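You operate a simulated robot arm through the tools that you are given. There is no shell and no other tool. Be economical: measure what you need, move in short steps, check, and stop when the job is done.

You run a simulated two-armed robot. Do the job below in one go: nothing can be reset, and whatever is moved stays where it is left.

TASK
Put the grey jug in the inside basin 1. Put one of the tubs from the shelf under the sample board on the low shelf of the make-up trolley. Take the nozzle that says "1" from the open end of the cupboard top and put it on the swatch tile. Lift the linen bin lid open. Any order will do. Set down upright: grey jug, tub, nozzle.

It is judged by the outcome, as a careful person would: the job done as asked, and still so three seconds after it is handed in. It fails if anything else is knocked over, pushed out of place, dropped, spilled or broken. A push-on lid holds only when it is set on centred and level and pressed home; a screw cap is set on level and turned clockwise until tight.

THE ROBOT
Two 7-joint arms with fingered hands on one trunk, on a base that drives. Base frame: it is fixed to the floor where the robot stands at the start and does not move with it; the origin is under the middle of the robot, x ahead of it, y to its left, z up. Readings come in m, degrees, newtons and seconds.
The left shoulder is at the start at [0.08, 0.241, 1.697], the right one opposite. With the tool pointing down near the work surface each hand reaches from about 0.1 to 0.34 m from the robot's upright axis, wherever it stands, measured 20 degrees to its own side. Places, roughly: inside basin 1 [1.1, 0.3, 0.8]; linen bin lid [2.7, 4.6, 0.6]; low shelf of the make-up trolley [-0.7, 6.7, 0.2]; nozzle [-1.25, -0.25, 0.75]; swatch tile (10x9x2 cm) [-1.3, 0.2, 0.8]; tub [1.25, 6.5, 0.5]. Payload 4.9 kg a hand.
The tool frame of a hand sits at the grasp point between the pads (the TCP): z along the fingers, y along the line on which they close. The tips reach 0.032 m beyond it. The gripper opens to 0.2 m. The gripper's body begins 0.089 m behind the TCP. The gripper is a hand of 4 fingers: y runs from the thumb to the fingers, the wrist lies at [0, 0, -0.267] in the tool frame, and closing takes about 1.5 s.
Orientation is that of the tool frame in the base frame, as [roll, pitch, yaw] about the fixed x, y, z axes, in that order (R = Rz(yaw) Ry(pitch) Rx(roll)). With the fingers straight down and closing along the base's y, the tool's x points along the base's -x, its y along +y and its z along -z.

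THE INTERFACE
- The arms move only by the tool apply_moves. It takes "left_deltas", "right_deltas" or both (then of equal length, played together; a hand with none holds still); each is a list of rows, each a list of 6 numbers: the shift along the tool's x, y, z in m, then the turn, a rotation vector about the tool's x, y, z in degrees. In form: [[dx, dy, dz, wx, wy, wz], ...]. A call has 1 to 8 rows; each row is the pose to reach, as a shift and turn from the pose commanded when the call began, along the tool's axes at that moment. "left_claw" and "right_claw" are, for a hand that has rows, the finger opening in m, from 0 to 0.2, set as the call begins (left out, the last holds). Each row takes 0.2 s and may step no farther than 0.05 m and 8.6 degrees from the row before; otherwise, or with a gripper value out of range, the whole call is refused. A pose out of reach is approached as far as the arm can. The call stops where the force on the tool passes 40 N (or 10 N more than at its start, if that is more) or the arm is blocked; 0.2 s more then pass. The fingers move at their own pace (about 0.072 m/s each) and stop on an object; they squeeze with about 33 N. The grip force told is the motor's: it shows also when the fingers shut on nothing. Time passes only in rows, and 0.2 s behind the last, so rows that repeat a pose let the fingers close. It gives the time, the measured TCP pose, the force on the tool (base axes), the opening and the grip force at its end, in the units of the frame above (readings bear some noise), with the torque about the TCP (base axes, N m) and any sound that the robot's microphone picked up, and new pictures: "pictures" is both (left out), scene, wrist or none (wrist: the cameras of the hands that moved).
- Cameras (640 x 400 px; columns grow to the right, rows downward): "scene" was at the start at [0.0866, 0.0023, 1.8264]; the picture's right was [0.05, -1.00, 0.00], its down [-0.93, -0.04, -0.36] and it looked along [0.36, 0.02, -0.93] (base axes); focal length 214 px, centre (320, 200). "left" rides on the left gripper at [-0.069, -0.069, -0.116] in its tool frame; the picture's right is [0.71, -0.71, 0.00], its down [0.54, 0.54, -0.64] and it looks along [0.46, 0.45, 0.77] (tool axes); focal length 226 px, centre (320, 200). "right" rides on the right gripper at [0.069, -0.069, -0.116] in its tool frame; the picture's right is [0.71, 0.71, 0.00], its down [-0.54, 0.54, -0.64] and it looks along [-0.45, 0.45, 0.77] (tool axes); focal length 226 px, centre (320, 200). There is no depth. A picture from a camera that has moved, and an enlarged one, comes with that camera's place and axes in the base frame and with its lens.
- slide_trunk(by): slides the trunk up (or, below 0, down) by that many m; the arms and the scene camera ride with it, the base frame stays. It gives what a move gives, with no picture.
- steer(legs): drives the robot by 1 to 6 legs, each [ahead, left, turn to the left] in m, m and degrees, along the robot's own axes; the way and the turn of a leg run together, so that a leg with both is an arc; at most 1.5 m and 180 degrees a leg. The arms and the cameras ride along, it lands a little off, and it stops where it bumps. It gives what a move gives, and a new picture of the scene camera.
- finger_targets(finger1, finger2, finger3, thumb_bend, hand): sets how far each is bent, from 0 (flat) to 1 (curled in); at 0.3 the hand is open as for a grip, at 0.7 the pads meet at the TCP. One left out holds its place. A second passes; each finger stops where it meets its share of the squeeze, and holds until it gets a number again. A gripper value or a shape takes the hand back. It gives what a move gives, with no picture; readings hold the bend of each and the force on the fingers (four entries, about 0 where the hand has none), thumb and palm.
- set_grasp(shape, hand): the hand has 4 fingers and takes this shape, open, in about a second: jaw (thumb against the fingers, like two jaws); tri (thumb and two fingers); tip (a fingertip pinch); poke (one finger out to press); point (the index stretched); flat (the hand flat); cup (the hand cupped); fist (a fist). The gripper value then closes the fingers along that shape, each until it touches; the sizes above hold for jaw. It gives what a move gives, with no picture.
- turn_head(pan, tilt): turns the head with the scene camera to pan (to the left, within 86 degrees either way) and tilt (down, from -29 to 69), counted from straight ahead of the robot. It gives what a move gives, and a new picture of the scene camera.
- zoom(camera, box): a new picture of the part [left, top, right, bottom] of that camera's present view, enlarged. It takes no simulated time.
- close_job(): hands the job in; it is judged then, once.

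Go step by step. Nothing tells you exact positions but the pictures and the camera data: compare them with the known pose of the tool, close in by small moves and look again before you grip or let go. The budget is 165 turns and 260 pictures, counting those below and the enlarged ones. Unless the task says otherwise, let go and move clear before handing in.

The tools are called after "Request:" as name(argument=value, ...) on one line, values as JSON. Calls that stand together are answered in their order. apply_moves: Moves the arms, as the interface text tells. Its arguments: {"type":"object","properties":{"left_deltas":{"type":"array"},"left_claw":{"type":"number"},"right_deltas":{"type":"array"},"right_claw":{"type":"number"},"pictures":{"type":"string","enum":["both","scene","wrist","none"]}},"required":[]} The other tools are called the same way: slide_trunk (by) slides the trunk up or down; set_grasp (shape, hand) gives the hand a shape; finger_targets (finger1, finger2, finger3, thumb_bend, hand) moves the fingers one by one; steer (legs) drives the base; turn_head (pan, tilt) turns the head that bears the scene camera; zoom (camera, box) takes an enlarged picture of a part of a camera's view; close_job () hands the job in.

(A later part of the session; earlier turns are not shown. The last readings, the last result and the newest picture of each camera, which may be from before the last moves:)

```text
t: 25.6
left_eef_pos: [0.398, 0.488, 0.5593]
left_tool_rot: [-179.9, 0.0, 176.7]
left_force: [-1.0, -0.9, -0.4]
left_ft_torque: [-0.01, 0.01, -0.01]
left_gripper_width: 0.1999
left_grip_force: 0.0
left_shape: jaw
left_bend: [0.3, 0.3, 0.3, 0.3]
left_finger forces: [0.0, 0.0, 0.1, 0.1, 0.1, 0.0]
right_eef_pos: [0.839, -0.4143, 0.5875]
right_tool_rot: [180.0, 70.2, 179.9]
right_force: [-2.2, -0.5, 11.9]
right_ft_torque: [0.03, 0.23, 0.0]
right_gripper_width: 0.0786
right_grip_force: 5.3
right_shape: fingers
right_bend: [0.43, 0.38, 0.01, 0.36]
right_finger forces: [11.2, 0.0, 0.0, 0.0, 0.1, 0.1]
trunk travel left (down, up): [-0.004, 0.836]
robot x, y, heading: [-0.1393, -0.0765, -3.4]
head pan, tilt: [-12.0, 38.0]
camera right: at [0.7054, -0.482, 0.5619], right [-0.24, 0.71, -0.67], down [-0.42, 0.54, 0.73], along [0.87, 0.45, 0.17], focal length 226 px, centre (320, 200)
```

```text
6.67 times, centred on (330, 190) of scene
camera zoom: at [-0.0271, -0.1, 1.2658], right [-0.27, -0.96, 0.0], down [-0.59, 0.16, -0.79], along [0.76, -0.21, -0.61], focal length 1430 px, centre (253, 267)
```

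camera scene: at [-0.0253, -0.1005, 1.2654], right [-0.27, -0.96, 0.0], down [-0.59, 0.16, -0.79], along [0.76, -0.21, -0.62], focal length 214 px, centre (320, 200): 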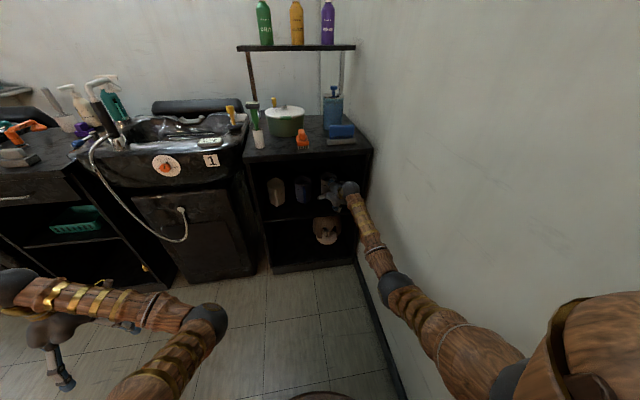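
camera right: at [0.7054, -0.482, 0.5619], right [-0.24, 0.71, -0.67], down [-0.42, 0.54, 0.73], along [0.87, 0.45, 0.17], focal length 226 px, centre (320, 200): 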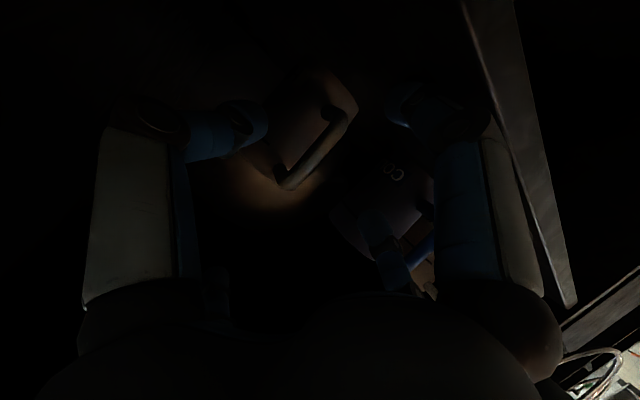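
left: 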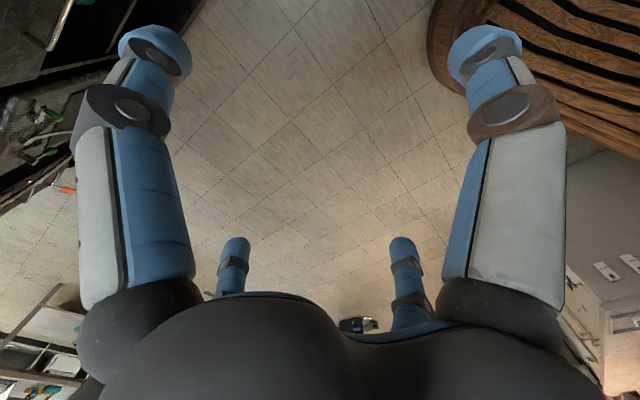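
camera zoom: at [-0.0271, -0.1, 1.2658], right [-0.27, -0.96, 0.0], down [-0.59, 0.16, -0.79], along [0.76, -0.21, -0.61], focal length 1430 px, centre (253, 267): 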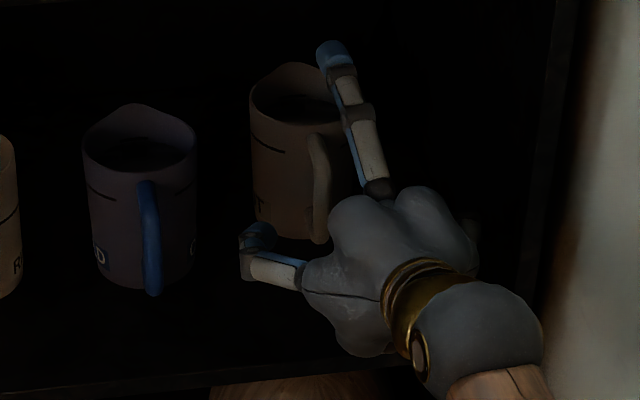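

Finger1 is resting on the shelf. I'll rise 3 cm, then advance onto the handle, now placed at about [0.905, -0.418, 0.575].

Request:
apply_moves(right_deltas=[[-0.028, 0, -0.01, 0, 0, 0], [-0.0385, -0.004, 0.018, 0, 0, 0], [-0.0407, -0.004, 0.0534, 0, 0, 0]], pictures="wrist")

Request:
zoom(camera="scene", box=[290, 160, 370, 220])

```text
t: 26.4
left_eef_pos: [0.3984, 0.4893, 0.5585]
left_tool_rot: [179.9, -0.1, 176.7]
left_force: [0.0, -0.2, 0.0]
left_ft_torque: [-0.01, -0.01, 0.02]
left_gripper_width: 0.1998
left_grip_force: 0.0
left_shape: jaw
left_bend: [0.3, 0.3, 0.3, 0.3]
left_finger forces: [0.0, 0.0, 0.0, 0.0, 0.0, 0.0]
right_eef_pos: [0.9017, -0.418, 0.6022]
right_tool_rot: [179.9, 69.9, 179.9]
right_force: [0.5, -0.1, 0.1]
right_ft_torque: [-0.02, -0.04, 0.0]
right_gripper_width: 0.0931
right_grip_force: 0.0
right_shape: fingers
right_bend: [0.38, 0.38, 0.01, 0.36]
right_finger forces: [0.3, 0.0, 0.0, 0.1, 0.0, 0.0]
trunk travel left (down, up): [-0.004, 0.836]
robot x, y, heading: [-0.1366, -0.0744, -3.6]
head pan, tilt: [-12.0, 38.0]
camera right: at [0.7688, -0.4862, 0.5792], right [-0.24, 0.71, -0.66], down [-0.42, 0.54, 0.73], along [0.88, 0.45, 0.17], focal length 226 px, centre (320, 200)
```

right: 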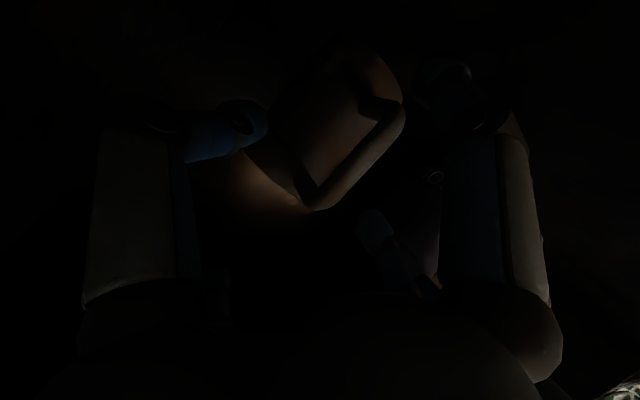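

```text
6.67 times, centred on (330, 190) of scene
camera zoom: at [-0.0253, -0.1003, 1.2654], right [-0.27, -0.96, 0.0], down [-0.59, 0.16, -0.79], along [0.76, -0.21, -0.62], focal length 1430 px, centre (253, 267)
```

zoom: 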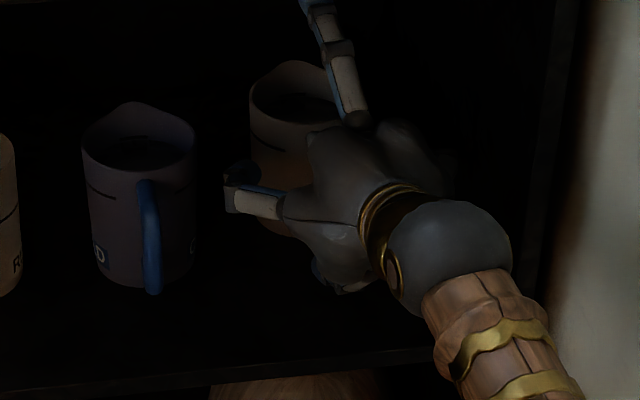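

The handle is within the hand at y≈-0.413, z 0.53–0.61. I'll curl finger1 a bit more, lower 2 cm, then pinch with thumb and finger2.

Request:
finger_targets(hand="right", finger1=0.52)

Request:
apply_moves(right_deltas=[[0.01, 0.003, 0.0035, 0, 0, 0], [0.0188, 0.005, 0.0068, 0, 0, 0]], pictures="wrist")

Request:
finger_targets(hand="right", finger2=0.75, thumb_bend=0.75)

Request:
zoom(camera="right", box=[200, 60, 440, 260])

```text
t: 27.4
left_eef_pos: [0.3985, 0.489, 0.5573]
left_tool_rot: [180.0, -0.1, 176.7]
left_force: [0.4, -0.1, 0.1]
left_ft_torque: [0.0, 0.03, 0.0]
left_gripper_width: 0.2001
left_grip_force: 0.0
left_shape: jaw
left_bend: [0.3, 0.3, 0.3, 0.3]
left_finger forces: [0.0, 0.0, 0.1, 0.0, 0.0, 0.0]
right_eef_pos: [0.9019, -0.4176, 0.6037]
right_tool_rot: [179.9, 70.1, 179.9]
right_force: [-0.6, -0.6, -2.5]
right_ft_torque: [-0.01, 0.04, 0.01]
right_gripper_width: 0.0693
right_grip_force: 0.7
right_shape: fingers
right_bend: [0.51, 0.38, 0.01, 0.36]
right_finger forces: [1.9, 0.1, 0.0, 0.0, 0.1, 0.0]
trunk travel left (down, up): [-0.004, 0.836]
robot x, y, heading: [-0.1434, -0.0746, -3.3]
head pan, tilt: [-12.0, 38.0]
```

```text
t: 28.0
left_eef_pos: [0.3985, 0.4882, 0.558]
left_tool_rot: [179.9, -0.1, 176.7]
left_force: [1.4, -0.9, 0.1]
left_ft_torque: [0.0, -0.02, -0.01]
left_gripper_width: 0.1999
left_grip_force: 0.0
left_shape: jaw
left_bend: [0.3, 0.3, 0.3, 0.3]
left_finger forces: [0.0, 0.0, 0.1, 0.0, 0.0, 0.0]
right_eef_pos: [0.9017, -0.4144, 0.5831]
right_tool_rot: [-179.9, 69.9, 180.0]
right_force: [-1.4, 0.7, -2.9]
right_ft_torque: [0.03, 0.11, -0.01]
right_gripper_width: 0.0696
right_grip_force: 1.5
right_shape: fingers
right_bend: [0.51, 0.38, 0.01, 0.36]
right_finger forces: [1.9, 0.0, 0.0, 0.1, 0.1, 0.0]
trunk travel left (down, up): [-0.004, 0.836]
robot x, y, heading: [-0.1398, -0.0753, -3.5]
head pan, tilt: [-12.0, 38.0]
camera right: at [0.7689, -0.4818, 0.5587], right [-0.24, 0.71, -0.66], down [-0.42, 0.54, 0.73], along [0.88, 0.45, 0.16], focal length 226 px, centre (320, 200)
```

right: 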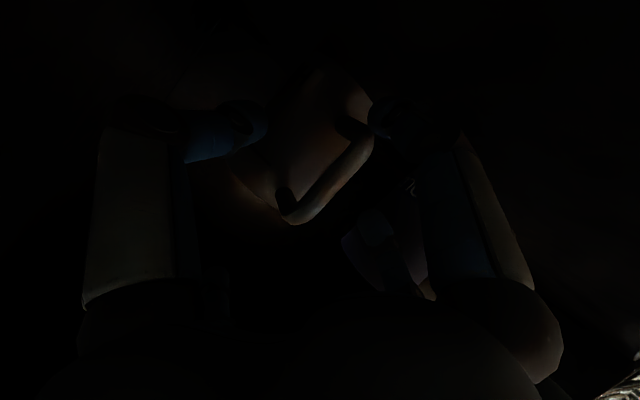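

```text
t: 29.0
left_eef_pos: [0.3973, 0.4867, 0.5586]
left_tool_rot: [-180.0, -0.1, 176.7]
left_force: [-0.5, 0.0, 0.8]
left_ft_torque: [-0.03, 0.0, -0.01]
left_gripper_width: 0.1996
left_grip_force: 0.1
left_shape: jaw
left_bend: [0.3, 0.3, 0.3, 0.3]
left_finger forces: [0.0, 0.0, 0.1, 0.0, 0.0, 0.0]
right_eef_pos: [0.9017, -0.4139, 0.5842]
right_tool_rot: [179.9, 70.0, 179.9]
right_force: [-0.1, 0.0, -3.6]
right_ft_torque: [0.04, 0.14, -0.01]
right_gripper_width: 0.0462
right_grip_force: 1.7
right_shape: fingers
right_bend: [0.5, 0.73, 0.01, 0.73]
right_finger forces: [3.2, 0.0, 0.0, 0.0, 0.0, 0.1]
trunk travel left (down, up): [-0.004, 0.836]
robot x, y, heading: [-0.1392, -0.0761, -3.4]
head pan, tilt: [-12.0, 38.0]
```

```text
2.00 times, centred on (320, 160) of right
camera zoom: at [0.769, -0.4818, 0.5587], right [-0.24, 0.71, -0.66], down [-0.42, 0.54, 0.73], along [0.88, 0.45, 0.16], focal length 452 px, centre (320, 280)
```

zoom: 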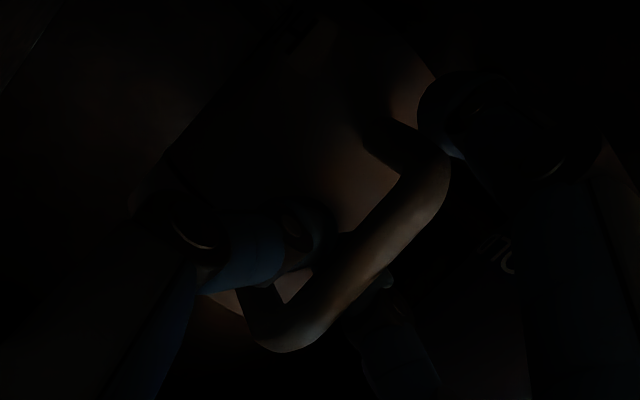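

Thumb and finger2 met inside the handle loop, i.e. the hand is too far in. I'll reopen, back out 2.5 cm and pinch again.

Request:
finger_targets(hand="right", finger2=0.42, thumb_bend=0.42)

Request:
apply_moves(right_deltas=[[0.005, 0, -0.014, 0, 0, 0], [0.0094, 0.0, -0.0258, 0, 0, 0]], pictures="none")

Request:
finger_targets(hand="right", finger2=0.85, thumb_bend=0.85)

Request:
zoom(camera="right", box=[200, 60, 440, 260])

```text
t: 30.0
left_eef_pos: [0.3977, 0.4882, 0.5569]
left_tool_rot: [-180.0, -0.1, 176.7]
left_force: [0.1, -0.2, 0.2]
left_ft_torque: [0.03, -0.02, -0.04]
left_gripper_width: 0.1996
left_grip_force: 0.0
left_shape: jaw
left_bend: [0.3, 0.3, 0.3, 0.3]
left_finger forces: [0.0, 0.0, 0.0, 0.1, 0.0, 0.1]
right_eef_pos: [0.9025, -0.4142, 0.5843]
right_tool_rot: [179.9, 70.0, 179.9]
right_force: [-1.7, -0.7, -2.5]
right_ft_torque: [0.04, 0.02, 0.04]
right_gripper_width: 0.084
right_grip_force: 1.2
right_shape: fingers
right_bend: [0.51, 0.42, 0.01, 0.42]
right_finger forces: [2.3, 0.0, 0.1, 0.1, 0.1, 0.0]
trunk travel left (down, up): [-0.004, 0.836]
robot x, y, heading: [-0.1384, -0.0754, -3.4]
head pan, tilt: [-12.0, 38.0]
```

```text
t: 30.6
left_eef_pos: [0.397, 0.4888, 0.5585]
left_tool_rot: [-179.9, -0.1, 176.7]
left_force: [0.4, 0.4, -0.5]
left_ft_torque: [0.0, -0.02, 0.0]
left_gripper_width: 0.2
left_grip_force: 0.1
left_shape: jaw
left_bend: [0.3, 0.3, 0.3, 0.3]
left_finger forces: [0.1, 0.0, 0.1, 0.0, 0.1, 0.0]
right_eef_pos: [0.8757, -0.4143, 0.5819]
right_tool_rot: [179.8, 70.0, 179.7]
right_force: [0.6, 0.0, -2.2]
right_ft_torque: [0.0, -0.07, 0.0]
right_gripper_width: 0.0837
right_grip_force: 1.1
right_shape: fingers
right_bend: [0.51, 0.42, 0.01, 0.42]
right_finger forces: [2.4, 0.0, 0.0, 0.0, 0.1, 0.0]
trunk travel left (down, up): [-0.004, 0.836]
robot x, y, heading: [-0.1399, -0.0789, -3.3]
head pan, tilt: [-12.0, 38.0]
```

```text
t: 31.6
left_eef_pos: [0.3971, 0.4886, 0.5576]
left_tool_rot: [179.9, -0.1, 176.6]
left_force: [0.4, -0.8, 0.2]
left_ft_torque: [0.0, -0.04, 0.0]
left_gripper_width: 0.1998
left_grip_force: 0.0
left_shape: jaw
left_bend: [0.3, 0.3, 0.3, 0.3]
left_finger forces: [0.1, 0.1, 0.0, 0.0, 0.1, 0.0]
right_eef_pos: [0.878, -0.4126, 0.5826]
right_tool_rot: [-180.0, 70.0, 179.9]
right_force: [-0.4, -0.6, -2.2]
right_ft_torque: [-0.03, -0.02, 0.02]
right_gripper_width: 0.047
right_grip_force: 0.7
right_shape: fingers
right_bend: [0.51, 0.83, 0.01, 0.79]
right_finger forces: [1.7, 0.0, 0.1, 0.1, 0.1, 0.0]
trunk travel left (down, up): [-0.004, 0.836]
robot x, y, heading: [-0.1444, -0.0737, -3.5]
head pan, tilt: [-12.0, 38.0]
```

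```text
2.00 times, centred on (320, 160) of right
camera zoom: at [0.7429, -0.4817, 0.5587], right [-0.24, 0.71, -0.66], down [-0.42, 0.54, 0.73], along [0.88, 0.45, 0.17], focal length 452 px, centre (320, 280)
```

zoom: 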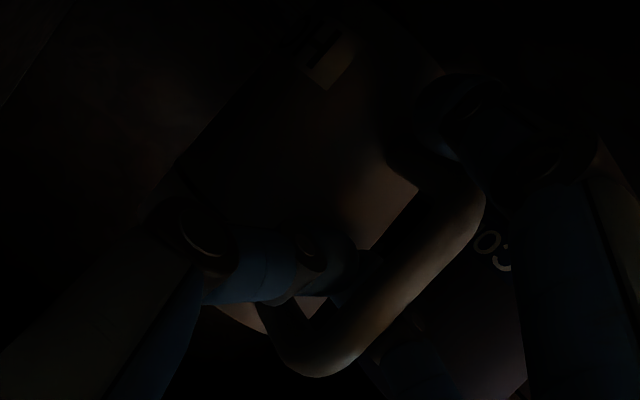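

The handle still lies in front of the pads; the jug may have been drawn along. I'll check from the scene camera.

Request:
zoom(camera="scene", box=[290, 160, 370, 220])

```text
6.67 times, centred on (330, 190) of scene
camera zoom: at [-0.0253, -0.1006, 1.2655], right [-0.27, -0.96, 0.0], down [-0.59, 0.16, -0.79], along [0.76, -0.21, -0.62], focal length 1430 px, centre (253, 267)
```

zoom: 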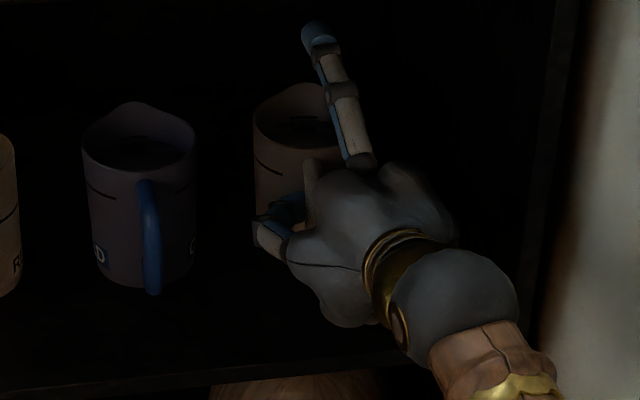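

The jug slid about 2 cm outward and is upright; thumb and finger2 are wrapped behind the handle. I'll try curling them further to clamp the handle into the hand.

Request:
finger_targets(hand="right", finger2=1.0, thumb_bend=1.0)

Request:
zoom(camera="right", box=[200, 60, 440, 260])

```text
t: 32.6
left_eef_pos: [0.3974, 0.4891, 0.5577]
left_tool_rot: [179.9, -0.1, 176.7]
left_force: [0.6, -0.1, 0.5]
left_ft_torque: [0.01, -0.02, -0.01]
left_gripper_width: 0.1997
left_grip_force: 0.1
left_shape: jaw
left_bend: [0.3, 0.3, 0.3, 0.3]
left_finger forces: [0.1, 0.0, 0.1, 0.0, 0.0, 0.1]
right_eef_pos: [0.8745, -0.4131, 0.5812]
right_tool_rot: [179.9, 69.9, 179.9]
right_force: [0.2, -0.5, -6.5]
right_ft_torque: [0.08, 0.22, 0.0]
right_gripper_width: 0.0629
right_grip_force: 28.4
right_shape: fingers
right_bend: [0.52, 0.98, 0.01, 0.95]
right_finger forces: [5.3, 23.5, 0.0, 0.1, 28.1, 0.0]
trunk travel left (down, up): [-0.004, 0.836]
robot x, y, heading: [-0.1368, -0.077, -3.4]
head pan, tilt: [-12.0, 38.0]
```

```text
2.00 times, centred on (320, 160) of right
camera zoom: at [0.743, -0.4816, 0.5575], right [-0.24, 0.71, -0.66], down [-0.42, 0.54, 0.73], along [0.88, 0.45, 0.16], focal length 452 px, centre (320, 280)
```

zoom: 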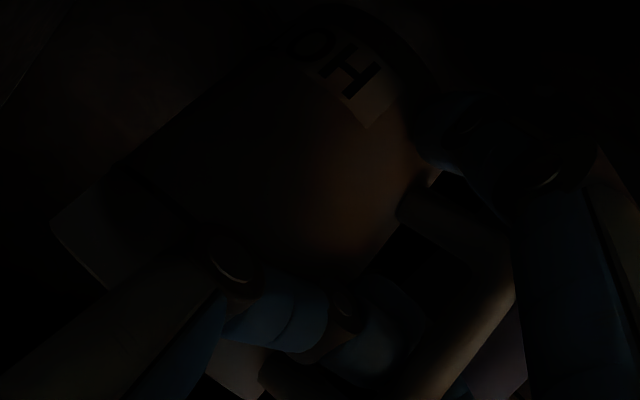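

Both digits now press with 24–28 N on the handle. I'll lift 3 cm and look.

Request:
apply_moves(right_deltas=[[-0.014, 0, -0.005, 0, 0, 0], [-0.028, 0, -0.01, 0, 0, 0]], pictures="none")

Request:
zoom(camera="scene", box=[290, 160, 370, 220])

```text
t: 33.2
left_eef_pos: [0.3982, 0.4868, 0.5586]
left_tool_rot: [180.0, -0.1, 176.7]
left_force: [-0.4, 0.2, 0.2]
left_ft_torque: [0.03, 0.02, -0.02]
left_gripper_width: 0.1999
left_grip_force: 0.1
left_shape: jaw
left_bend: [0.3, 0.3, 0.3, 0.3]
left_finger forces: [0.0, 0.0, 0.0, 0.0, 0.0, 0.0]
right_eef_pos: [0.8761, -0.4155, 0.6114]
right_tool_rot: [179.8, 69.9, 179.9]
right_force: [0.7, 0.6, -6.5]
right_ft_torque: [0.05, 0.25, 0.01]
right_gripper_width: 0.0631
right_grip_force: 28.0
right_shape: fingers
right_bend: [0.52, 0.98, 0.01, 0.95]
right_finger forces: [5.3, 23.4, 0.0, 0.0, 28.0, 0.0]
trunk travel left (down, up): [-0.004, 0.836]
robot x, y, heading: [-0.1386, -0.0727, -3.4]
head pan, tilt: [-12.0, 38.0]
```

```text
6.67 times, centred on (330, 190) of scene
camera zoom: at [-0.0248, -0.1008, 1.2654], right [-0.27, -0.96, 0.0], down [-0.59, 0.16, -0.79], along [0.76, -0.21, -0.62], focal length 1430 px, centre (253, 267)
```

zoom: 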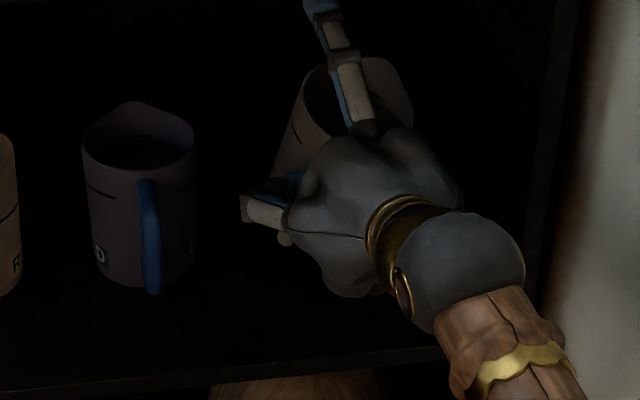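

The jug is held but leans to the right. I'll roll the hand to level it and draw it out of the cubby into the light.

Request:
apply_moves(right_deltas=[[-0.005, 0, 0, 2.4, 0, -6.7], [-0.005, 0, 0, 4.8, 0, -13.4], [-0.005, 0, -0.03, 7, 0, -19], [0.012, 0, -0.077, 7, 0, -19], [0.029, 0, -0.124, 7, 0, -19], [0.046, 0, -0.171, 7, 0, -19]], pictures="scene")

Request:
zoom(camera="scene", box=[280, 150, 400, 240])

```text
t: 34.6
left_eef_pos: [0.3978, 0.4878, 0.5581]
left_tool_rot: [-180.0, -0.1, 176.8]
left_force: [-0.2, 0.1, 0.2]
left_ft_torque: [-0.02, -0.04, -0.02]
left_gripper_width: 0.1999
left_grip_force: 0.1
left_shape: jaw
left_bend: [0.3, 0.3, 0.3, 0.3]
left_finger forces: [0.0, 0.0, 0.1, 0.0, 0.1, 0.0]
right_eef_pos: [0.6988, -0.4143, 0.6301]
right_tool_rot: [-132.9, 61.9, -136.5]
right_force: [-0.3, -0.4, -4.8]
right_ft_torque: [0.07, 0.24, -0.01]
right_gripper_width: 0.0634
right_grip_force: 27.5
right_shape: fingers
right_bend: [0.52, 0.99, 0.01, 0.95]
right_finger forces: [5.0, 23.1, 0.0, 0.0, 26.2, 0.0]
trunk travel left (down, up): [-0.004, 0.836]
robot x, y, heading: [-0.1383, -0.0753, -3.6]
head pan, tilt: [-12.0, 38.0]
camera scene: at [-0.0254, -0.1006, 1.2656], right [-0.26, -0.96, 0.0], down [-0.59, 0.16, -0.79], along [0.76, -0.21, -0.62], focal length 214 px, centre (320, 200)
```

scene: 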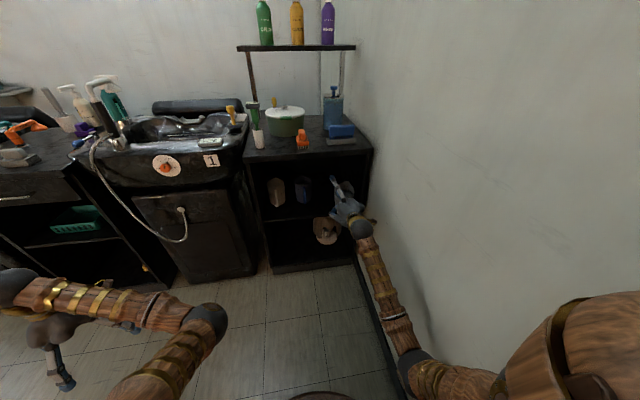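

```text
4.44 times, centred on (340, 195) of scene
camera zoom: at [-0.0254, -0.1006, 1.2656], right [-0.26, -0.96, 0.0], down [-0.59, 0.16, -0.79], along [0.76, -0.21, -0.62], focal length 953 px, centre (231, 222)
```

zoom: 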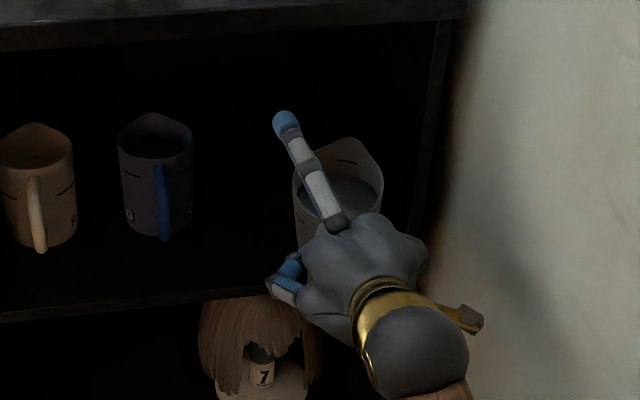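

In the light the body looks grey, and there seems to be liquid inside, so I must keep it level. Let me look closely at the tilt.

Request:
zoom(camera="scene", box=[325, 170, 375, 210])

Request:
zoom(camera="right", box=[100, 0, 540, 300])

```text
10.00 times, centred on (350, 190) of scene
camera zoom: at [-0.0254, -0.1006, 1.2656], right [-0.26, -0.96, 0.0], down [-0.59, 0.16, -0.79], along [0.76, -0.21, -0.62], focal length 2145 px, centre (20, 300)
```

zoom: 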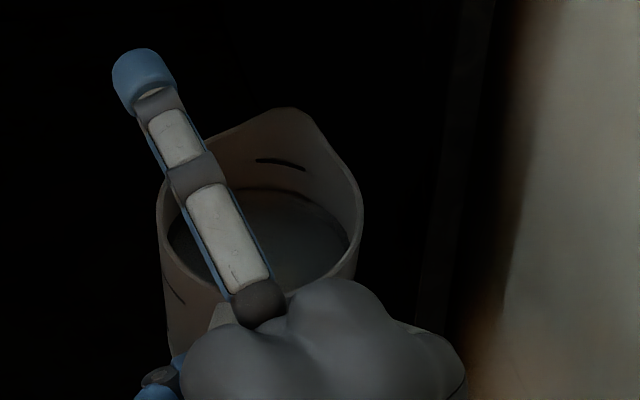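

```text
1.33 times, centred on (320, 150) of right
camera zoom: at [0.5657, -0.4867, 0.6312], right [-0.24, 0.43, -0.87], down [-0.42, 0.76, 0.5], along [0.88, 0.48, 0.0], focal length 301 px, centre (320, 267)
```

zoom: 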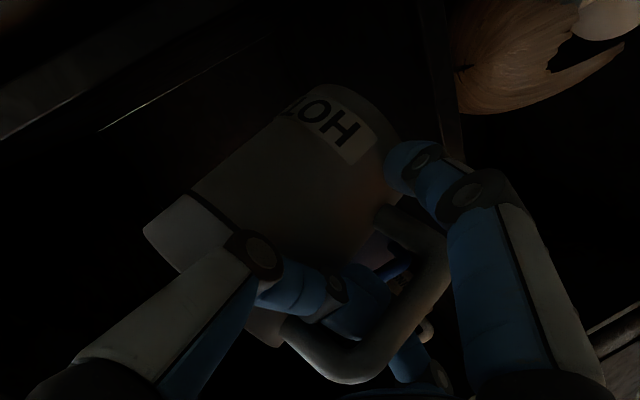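

It is a grey body, with water some 4 cm below the rim, leaning ~15° toward me. I'll correct that lean and draw it clear of the counter edge.

Request:
apply_moves(right_deltas=[[0, 0, 0, -2.25, 6.5, -0.8], [0.01, 0, -0.028, -4.5, 13, -1.6], [0.027, 0, -0.075, -4.5, 13, -1.6], [0.044, 0, -0.122, -4.5, 13, -1.6]], pictures="both")

Request:
zoom(camera="scene", box=[310, 160, 410, 240])

```text
t: 35.6
left_eef_pos: [0.3972, 0.4871, 0.5584]
left_tool_rot: [-180.0, -0.2, 176.8]
left_force: [-1.5, -0.5, 1.0]
left_ft_torque: [0.01, -0.01, -0.02]
left_gripper_width: 0.1997
left_grip_force: 0.1
left_shape: jaw
left_bend: [0.3, 0.3, 0.3, 0.3]
left_finger forces: [0.0, 0.0, 0.0, 0.0, 0.1, 0.0]
right_eef_pos: [0.5687, -0.4108, 0.6313]
right_tool_rot: [-147.9, 50.7, -149.2]
right_force: [-1.1, 0.0, -5.0]
right_ft_torque: [0.04, 0.2, 0.0]
right_gripper_width: 0.064
right_grip_force: 26.4
right_shape: fingers
right_bend: [0.52, 0.99, 0.01, 0.95]
right_finger forces: [4.3, 22.2, 0.1, 0.1, 25.9, 0.0]
trunk travel left (down, up): [-0.004, 0.836]
robot x, y, heading: [-0.137, -0.0784, -3.2]
head pan, tilt: [-12.0, 38.0]
camera scene: at [-0.0255, -0.1006, 1.2656], right [-0.26, -0.96, 0.0], down [-0.59, 0.16, -0.79], along [0.76, -0.21, -0.62], focal length 214 px, centre (320, 200)
camera right: at [0.4393, -0.4836, 0.6638], right [-0.44, 0.43, -0.79], down [-0.29, 0.76, 0.58], along [0.85, 0.48, -0.21], focal length 226 px, centre (320, 200)
```

scene: 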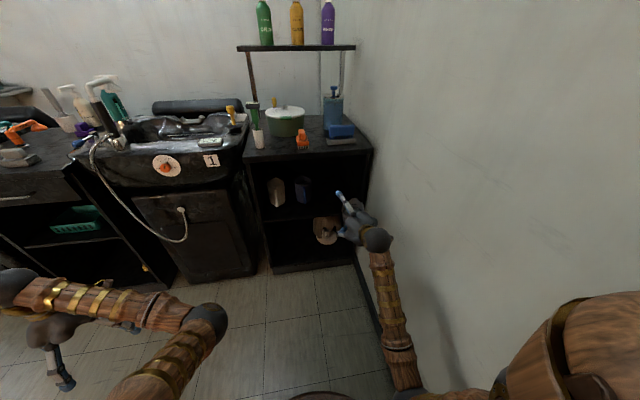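
right: 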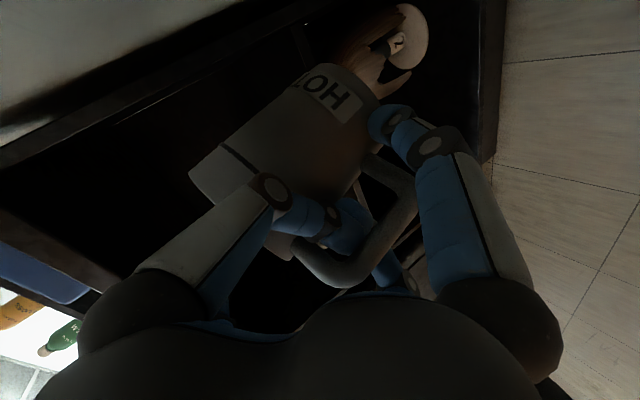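

```text
5.00 times, centred on (360, 200) of scene
camera zoom: at [-0.0255, -0.1006, 1.2656], right [-0.26, -0.96, 0.0], down [-0.59, 0.16, -0.79], along [0.76, -0.21, -0.62], focal length 1072 px, centre (120, 200)
```

zoom: 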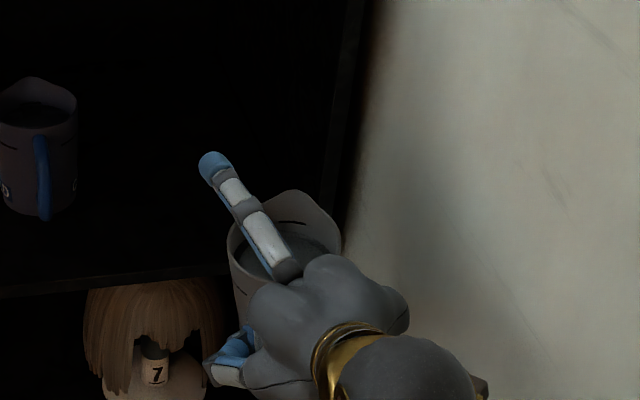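

The jug is plainly grey now. I'll measure its lean in the wrist view.

Request:
zoom(camera="right", box=[160, 30, 440, 305])

```text
1.45 times, centred on (300, 168) of right
camera zoom: at [0.4393, -0.4836, 0.6638], right [-0.44, 0.43, -0.79], down [-0.29, 0.76, 0.58], along [0.85, 0.48, -0.21], focal length 329 px, centre (349, 247)
```

zoom: 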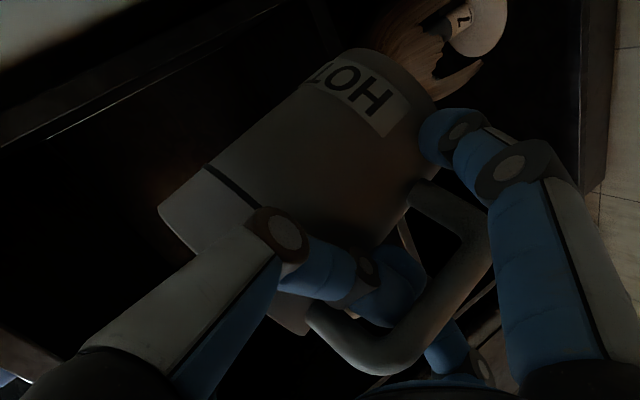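

The jug leans ~10° to the left (+y). I'll correct that, then raise the trunk.

Request:
apply_moves(right_deltas=[[0.01, 0, -0.01, -3.3, 1.5, 4], [0.02, 0, -0.02, -6.7, 2.9, 7.9]], pictures="none")

Request:
slide_trunk(by=0.4)

Request:
zoom(camera="right", box=[160, 30, 440, 305])

Request:
turn_head(pan=0, tilt=50)

```text
t: 36.2
left_eef_pos: [0.3985, 0.4882, 0.5575]
left_tool_rot: [-180.0, -0.1, 176.6]
left_force: [0.1, 0.5, 0.5]
left_ft_torque: [0.01, 0.01, 0.0]
left_gripper_width: 0.2
left_grip_force: 0.0
left_shape: jaw
left_bend: [0.3, 0.3, 0.3, 0.3]
left_finger forces: [0.0, 0.1, 0.0, 0.0, 0.0, 0.0]
right_eef_pos: [0.542, -0.4168, 0.6239]
right_tool_rot: [-165.2, 51.2, -162.7]
right_force: [0.2, 0.2, -6.6]
right_ft_torque: [0.06, 0.2, 0.0]
right_gripper_width: 0.0641
right_grip_force: 26.1
right_shape: fingers
right_bend: [0.51, 0.99, 0.01, 0.95]
right_finger forces: [4.0, 21.9, 0.1, 0.1, 26.1, 0.1]
trunk travel left (down, up): [-0.004, 0.836]
robot x, y, heading: [-0.1387, -0.076, -3.5]
head pan, tilt: [-12.0, 38.0]
```

```text
t: 40.0
left_eef_pos: [0.399, 0.4875, 0.9584]
left_tool_rot: [180.0, -0.1, 176.7]
left_force: [-0.3, -0.5, -1.4]
left_ft_torque: [0.01, 0.01, 0.03]
left_gripper_width: 0.1998
left_grip_force: 0.1
left_shape: jaw
left_bend: [0.3, 0.3, 0.3, 0.3]
left_finger forces: [0.0, 0.0, 0.1, 0.0, 0.1, 0.1]
right_eef_pos: [0.5428, -0.417, 1.0249]
right_tool_rot: [-165.2, 51.2, -162.7]
right_force: [-0.2, 0.9, -6.3]
right_ft_torque: [0.02, 0.24, -0.01]
right_gripper_width: 0.0643
right_grip_force: 25.9
right_shape: fingers
right_bend: [0.51, 0.99, 0.01, 0.95]
right_finger forces: [4.1, 22.0, 0.0, 0.0, 26.2, 0.1]
trunk travel left (down, up): [-0.404, 0.436]
robot x, y, heading: [-0.1406, -0.0763, -3.3]
head pan, tilt: [-12.0, 38.0]
```

```text
1.45 times, centred on (300, 168) of right
camera zoom: at [0.4152, -0.4944, 1.0525], right [-0.49, 0.56, -0.66], down [-0.24, 0.65, 0.72], along [0.84, 0.52, -0.18], focal length 329 px, centre (349, 247)
```

zoom: 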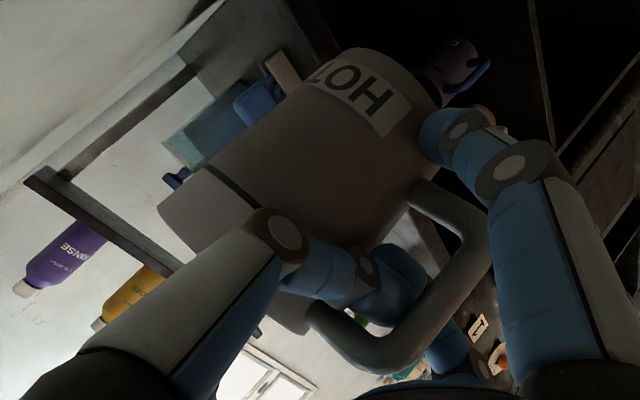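

```text
t: 40.7
left_eef_pos: [0.3984, 0.4882, 0.9579]
left_tool_rot: [-180.0, -0.1, 176.7]
left_force: [0.9, -0.2, 0.3]
left_ft_torque: [0.02, 0.02, 0.0]
left_gripper_width: 0.2003
left_grip_force: 0.0
left_shape: jaw
left_bend: [0.3, 0.3, 0.3, 0.3]
left_finger forces: [0.0, 0.1, 0.0, 0.0, 0.0, 0.0]
right_eef_pos: [0.5431, -0.4171, 1.0241]
right_tool_rot: [-165.3, 51.2, -162.7]
right_force: [1.4, -0.1, -5.4]
right_ft_torque: [0.06, 0.21, 0.02]
right_gripper_width: 0.0645
right_grip_force: 27.0
right_shape: fingers
right_bend: [0.51, 0.99, 0.01, 0.95]
right_finger forces: [4.0, 22.0, 0.0, 0.1, 26.2, 0.1]
trunk travel left (down, up): [-0.404, 0.436]
robot x, y, heading: [-0.1372, -0.0763, -3.4]
head pan, tilt: [0.0, 50.0]
camera scene: at [-0.0309, -0.0826, 1.6483], right [-0.06, -1.0, 0.0], down [-0.76, 0.05, -0.64], along [0.64, -0.04, -0.77], focal length 214 px, centre (320, 200)
```

scene: 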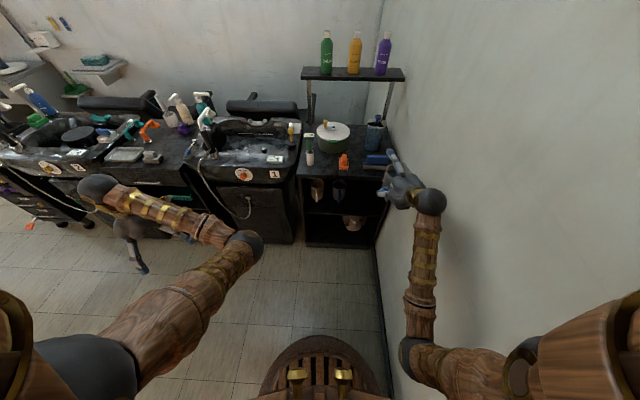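

The jug is grey and level now. I'll drive left so that the right hand stands in front of basin 1 (centre about [1.09, 0.26]).

Request:
steer(legs=[[0, 0, 3.4], [0, 0.62, 0]])

Request:
turn_head(pan=0, tilt=45)

Request:
zoom(camera="scene", box=[240, 80, 440, 240])

```text
t: 41.5
left_eef_pos: [0.3946, 0.4903, 0.958]
left_tool_rot: [179.9, -0.1, 177.0]
left_force: [0.4, 0.0, 0.6]
left_ft_torque: [-0.01, 0.03, -0.03]
left_gripper_width: 0.1999
left_grip_force: 0.1
left_shape: jaw
left_bend: [0.3, 0.3, 0.3, 0.3]
left_finger forces: [0.1, 0.1, 0.0, 0.0, 0.0, 0.0]
right_eef_pos: [0.5428, -0.4137, 1.0225]
right_tool_rot: [-165.3, 50.9, -162.6]
right_force: [-0.8, 0.7, -5.3]
right_ft_torque: [0.04, 0.23, 0.02]
right_gripper_width: 0.0646
right_grip_force: 26.0
right_shape: fingers
right_bend: [0.51, 0.99, 0.01, 0.95]
right_finger forces: [4.0, 22.4, 0.1, 0.1, 26.5, 0.0]
trunk travel left (down, up): [-0.404, 0.436]
robot x, y, heading: [-0.1382, -0.0765, -3.1]
head pan, tilt: [0.0, 50.0]
stopped in leg 1: the robot was blocked; the commanded pose is now the measured one
camera scene: at [-0.0314, -0.0815, 1.6482], right [-0.05, -1.0, 0.0], down [-0.77, 0.04, -0.64], along [0.64, -0.03, -0.77], focal length 214 px, centre (320, 200)
```

scene: 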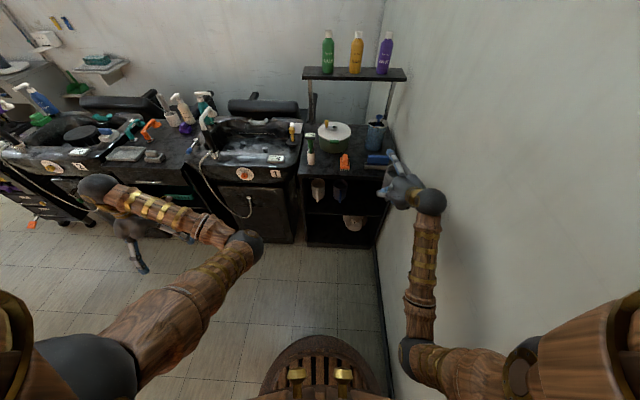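

```text
t: 42.1
left_eef_pos: [0.3952, 0.4915, 0.9574]
left_tool_rot: [-179.9, 0.0, 177.1]
left_force: [0.3, 0.2, 0.3]
left_ft_torque: [0.02, -0.02, 0.01]
left_gripper_width: 0.1998
left_grip_force: 0.0
left_shape: jaw
left_bend: [0.3, 0.3, 0.3, 0.3]
left_finger forces: [0.1, 0.0, 0.0, 0.1, 0.0, 0.0]
right_eef_pos: [0.5425, -0.4128, 1.0231]
right_tool_rot: [-165.2, 51.1, -162.4]
right_force: [0.6, 0.3, -6.0]
right_ft_torque: [0.01, 0.21, 0.01]
right_gripper_width: 0.0645
right_grip_force: 26.3
right_shape: fingers
right_bend: [0.51, 0.99, 0.01, 0.95]
right_finger forces: [3.9, 22.4, 0.0, 0.0, 26.5, 0.0]
trunk travel left (down, up): [-0.404, 0.436]
robot x, y, heading: [-0.1358, -0.0711, -3.1]
head pan, tilt: [0.0, 45.0]
camera scene: at [-0.0274, -0.081, 1.6551], right [-0.05, -1.0, 0.0], down [-0.71, 0.04, -0.71], along [0.71, -0.04, -0.71], focal length 214 px, centre (320, 200)
```

scene: 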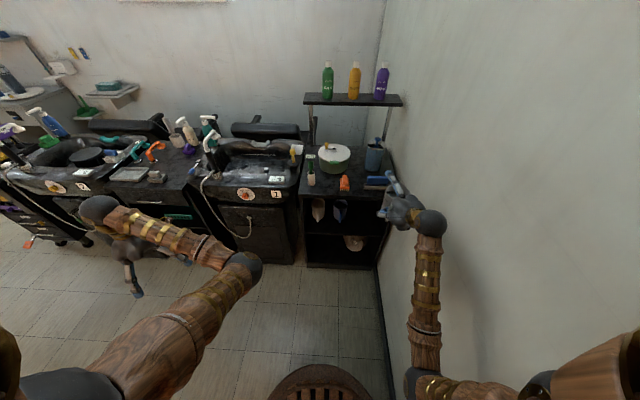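

```text
2.50 times, centred on (340, 160) of scene
camera zoom: at [-0.0274, -0.081, 1.6551], right [-0.05, -1.0, 0.0], down [-0.71, 0.04, -0.71], along [0.71, -0.04, -0.71], focal length 536 px, centre (270, 300)
```

zoom: 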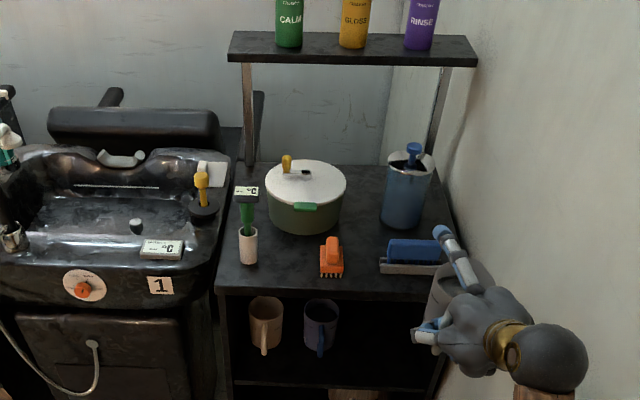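

Turning is blocked by the wall on the right; I'll drive left first, then turn.

Request:
steer(legs=[[0, 0.2, 0], [0, 0.42, 3.1]])

Request:
zoom(camera="scene", box=[220, 80, 480, 260])

```text
t: 45.9
left_eef_pos: [0.3879, 1.1286, 0.9581]
left_tool_rot: [180.0, -0.1, 179.9]
left_force: [-0.3, -0.2, -0.2]
left_ft_torque: [0.01, 0.01, -0.01]
left_gripper_width: 0.2
left_grip_force: 0.1
left_shape: jaw
left_bend: [0.3, 0.3, 0.3, 0.3]
left_finger forces: [0.1, 0.0, 0.0, 0.0, 0.0, 0.0]
right_eef_pos: [0.5816, 0.234, 1.0225]
right_tool_rot: [-165.3, 51.1, -159.6]
right_force: [0.4, 0.6, -6.1]
right_ft_torque: [0.05, 0.2, 0.0]
right_gripper_width: 0.0645
right_grip_force: 26.5
right_shape: fingers
right_bend: [0.51, 0.99, 0.01, 0.95]
right_finger forces: [3.9, 22.7, 0.0, 0.0, 26.9, 0.0]
trunk travel left (down, up): [-0.404, 0.436]
robot x, y, heading: [-0.1165, 0.5374, -0.3]
head pan, tilt: [0.0, 45.0]
camera scene: at [-0.0046, 0.5354, 1.6552], right [0.0, -1.0, 0.0], down [-0.71, 0.0, -0.71], along [0.71, 0.0, -0.71], focal length 214 px, centre (320, 200)
```

scene: 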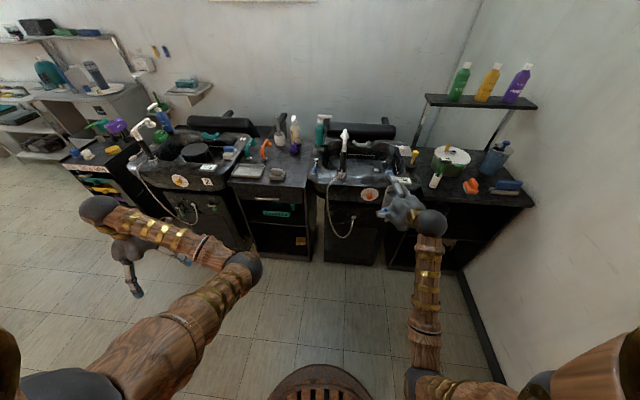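

```text
2.22 times, centred on (350, 170) of scene
camera zoom: at [-0.0046, 0.5354, 1.6552], right [0.0, -1.0, 0.0], down [-0.71, 0.0, -0.71], along [0.71, 0.0, -0.71], focal length 477 px, centre (253, 267)
```

zoom: 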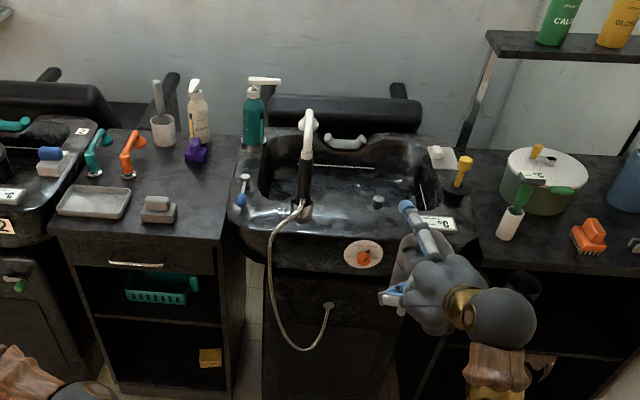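

Basin 1 is in front, with the spray tap at its left front and a small plug knob. I'll raise the trunk for a better look into the basin.

Request:
slide_trunk(by=0.2)

Request:
turn_head(pan=-12, tilt=48)

Request:
zoom(camera="scene", box=[240, 100, 420, 240])

```text
t: 48.0
left_eef_pos: [0.3882, 1.1287, 1.1582]
left_tool_rot: [180.0, -0.1, 179.9]
left_force: [1.0, 0.3, 0.0]
left_ft_torque: [0.0, 0.0, 0.02]
left_gripper_width: 0.2002
left_grip_force: 0.1
left_shape: jaw
left_bend: [0.3, 0.3, 0.3, 0.3]
left_finger forces: [0.1, 0.0, 0.0, 0.0, 0.0, 0.0]
right_eef_pos: [0.5821, 0.2345, 1.224]
right_tool_rot: [-165.3, 51.0, -159.5]
right_force: [0.1, -0.1, -5.6]
right_ft_torque: [0.03, 0.21, 0.02]
right_gripper_width: 0.0646
right_grip_force: 26.9
right_shape: fingers
right_bend: [0.51, 0.99, 0.01, 0.95]
right_finger forces: [3.9, 22.7, 0.1, 0.0, 26.8, 0.0]
trunk travel left (down, up): [-0.604, 0.236]
robot x, y, heading: [-0.1171, 0.5366, -0.2]
head pan, tilt: [0.0, 45.0]
```

```text
t: 48.8
left_eef_pos: [0.388, 1.1296, 1.1584]
left_tool_rot: [180.0, 0.0, 179.9]
left_force: [-0.4, 1.4, -0.2]
left_ft_torque: [-0.03, 0.03, 0.0]
left_gripper_width: 0.1998
left_grip_force: 0.2
left_shape: jaw
left_bend: [0.3, 0.3, 0.3, 0.3]
left_finger forces: [0.0, 0.1, 0.0, 0.0, 0.0, 0.0]
right_eef_pos: [0.5812, 0.2336, 1.2236]
right_tool_rot: [-165.2, 51.0, -159.5]
right_force: [-0.2, 0.0, -6.8]
right_ft_torque: [0.05, 0.21, 0.0]
right_gripper_width: 0.0646
right_grip_force: 26.5
right_shape: fingers
right_bend: [0.51, 0.99, 0.01, 0.95]
right_finger forces: [3.9, 22.6, 0.1, 0.1, 26.7, 0.0]
trunk travel left (down, up): [-0.604, 0.236]
robot x, y, heading: [-0.1191, 0.5366, -0.1]
head pan, tilt: [-12.0, 48.0]
camera scene: at [-0.0086, 0.5197, 1.851], right [-0.21, -0.98, 0.0], down [-0.73, 0.16, -0.67], along [0.65, -0.14, -0.74], focal length 214 px, centre (320, 200)
```

scene: 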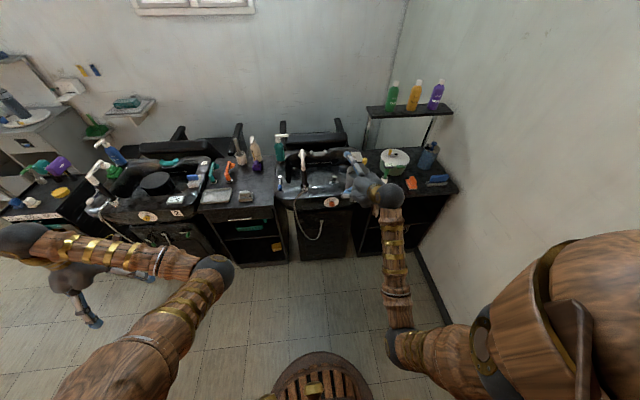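

```text
2.86 times, centred on (330, 170) of scene
camera zoom: at [-0.0086, 0.5197, 1.851], right [-0.21, -0.98, 0.0], down [-0.73, 0.16, -0.67], along [0.65, -0.14, -0.74], focal length 613 px, centre (291, 286)
```

zoom: 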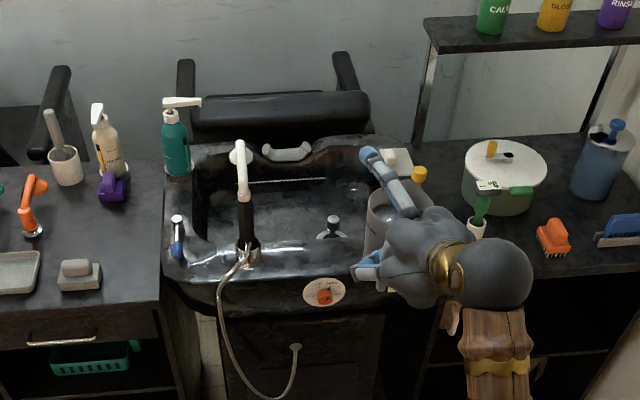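

The free spot is the basin floor around [1.17, 0.25], between tap (y≈0.41) and plug (y≈0.17). I'll drive forward 0.25 m with the jug held high.

Request:
steer(legs=[[0.25, 0, 0]])

Request:
zoom(camera="right", box=[160, 30, 440, 305])

```text
t: 50.6
left_eef_pos: [0.6319, 1.1288, 1.1595]
left_tool_rot: [-180.0, 0.1, 179.8]
left_force: [-0.3, -0.9, 1.0]
left_ft_torque: [-0.02, -0.04, -0.01]
left_gripper_width: 0.1999
left_grip_force: 0.1
left_shape: jaw
left_bend: [0.3, 0.3, 0.3, 0.3]
left_finger forces: [0.1, 0.0, 0.1, 0.0, 0.0, 0.1]
right_eef_pos: [0.8239, 0.2333, 1.2252]
right_tool_rot: [-165.1, 51.2, -159.5]
right_force: [0.0, 0.0, -6.5]
right_ft_torque: [0.07, 0.22, 0.02]
right_gripper_width: 0.0645
right_grip_force: 26.4
right_shape: fingers
right_bend: [0.51, 0.99, 0.01, 0.95]
right_finger forces: [3.9, 22.7, 0.0, 0.0, 26.7, 0.0]
trunk travel left (down, up): [-0.604, 0.236]
robot x, y, heading: [0.1302, 0.5401, -0.2]
head pan, tilt: [-12.0, 48.0]
camera scene: at [0.2331, 0.5187, 1.8513], right [-0.21, -0.98, 0.0], down [-0.73, 0.16, -0.67], along [0.66, -0.14, -0.74], focal length 214 px, centre (320, 200)
```

scene: 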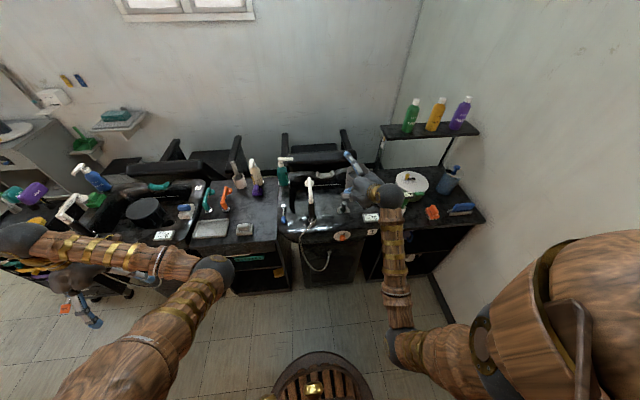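

```text
1.45 times, centred on (300, 168) of right
camera zoom: at [0.7021, 0.1481, 1.2533], right [-0.52, 0.54, -0.66], down [-0.28, 0.63, 0.72], along [0.81, 0.56, -0.18], focal length 329 px, centre (349, 247)
```

zoom: 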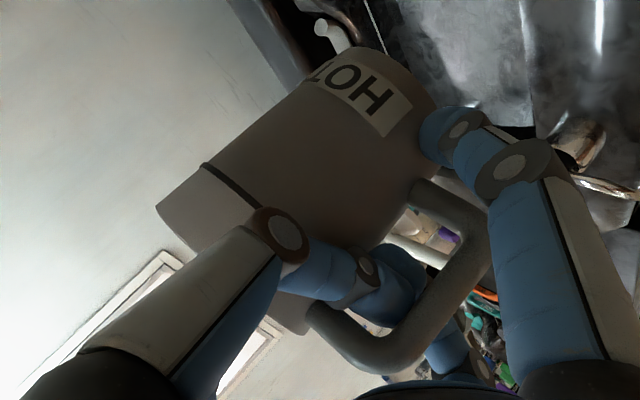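

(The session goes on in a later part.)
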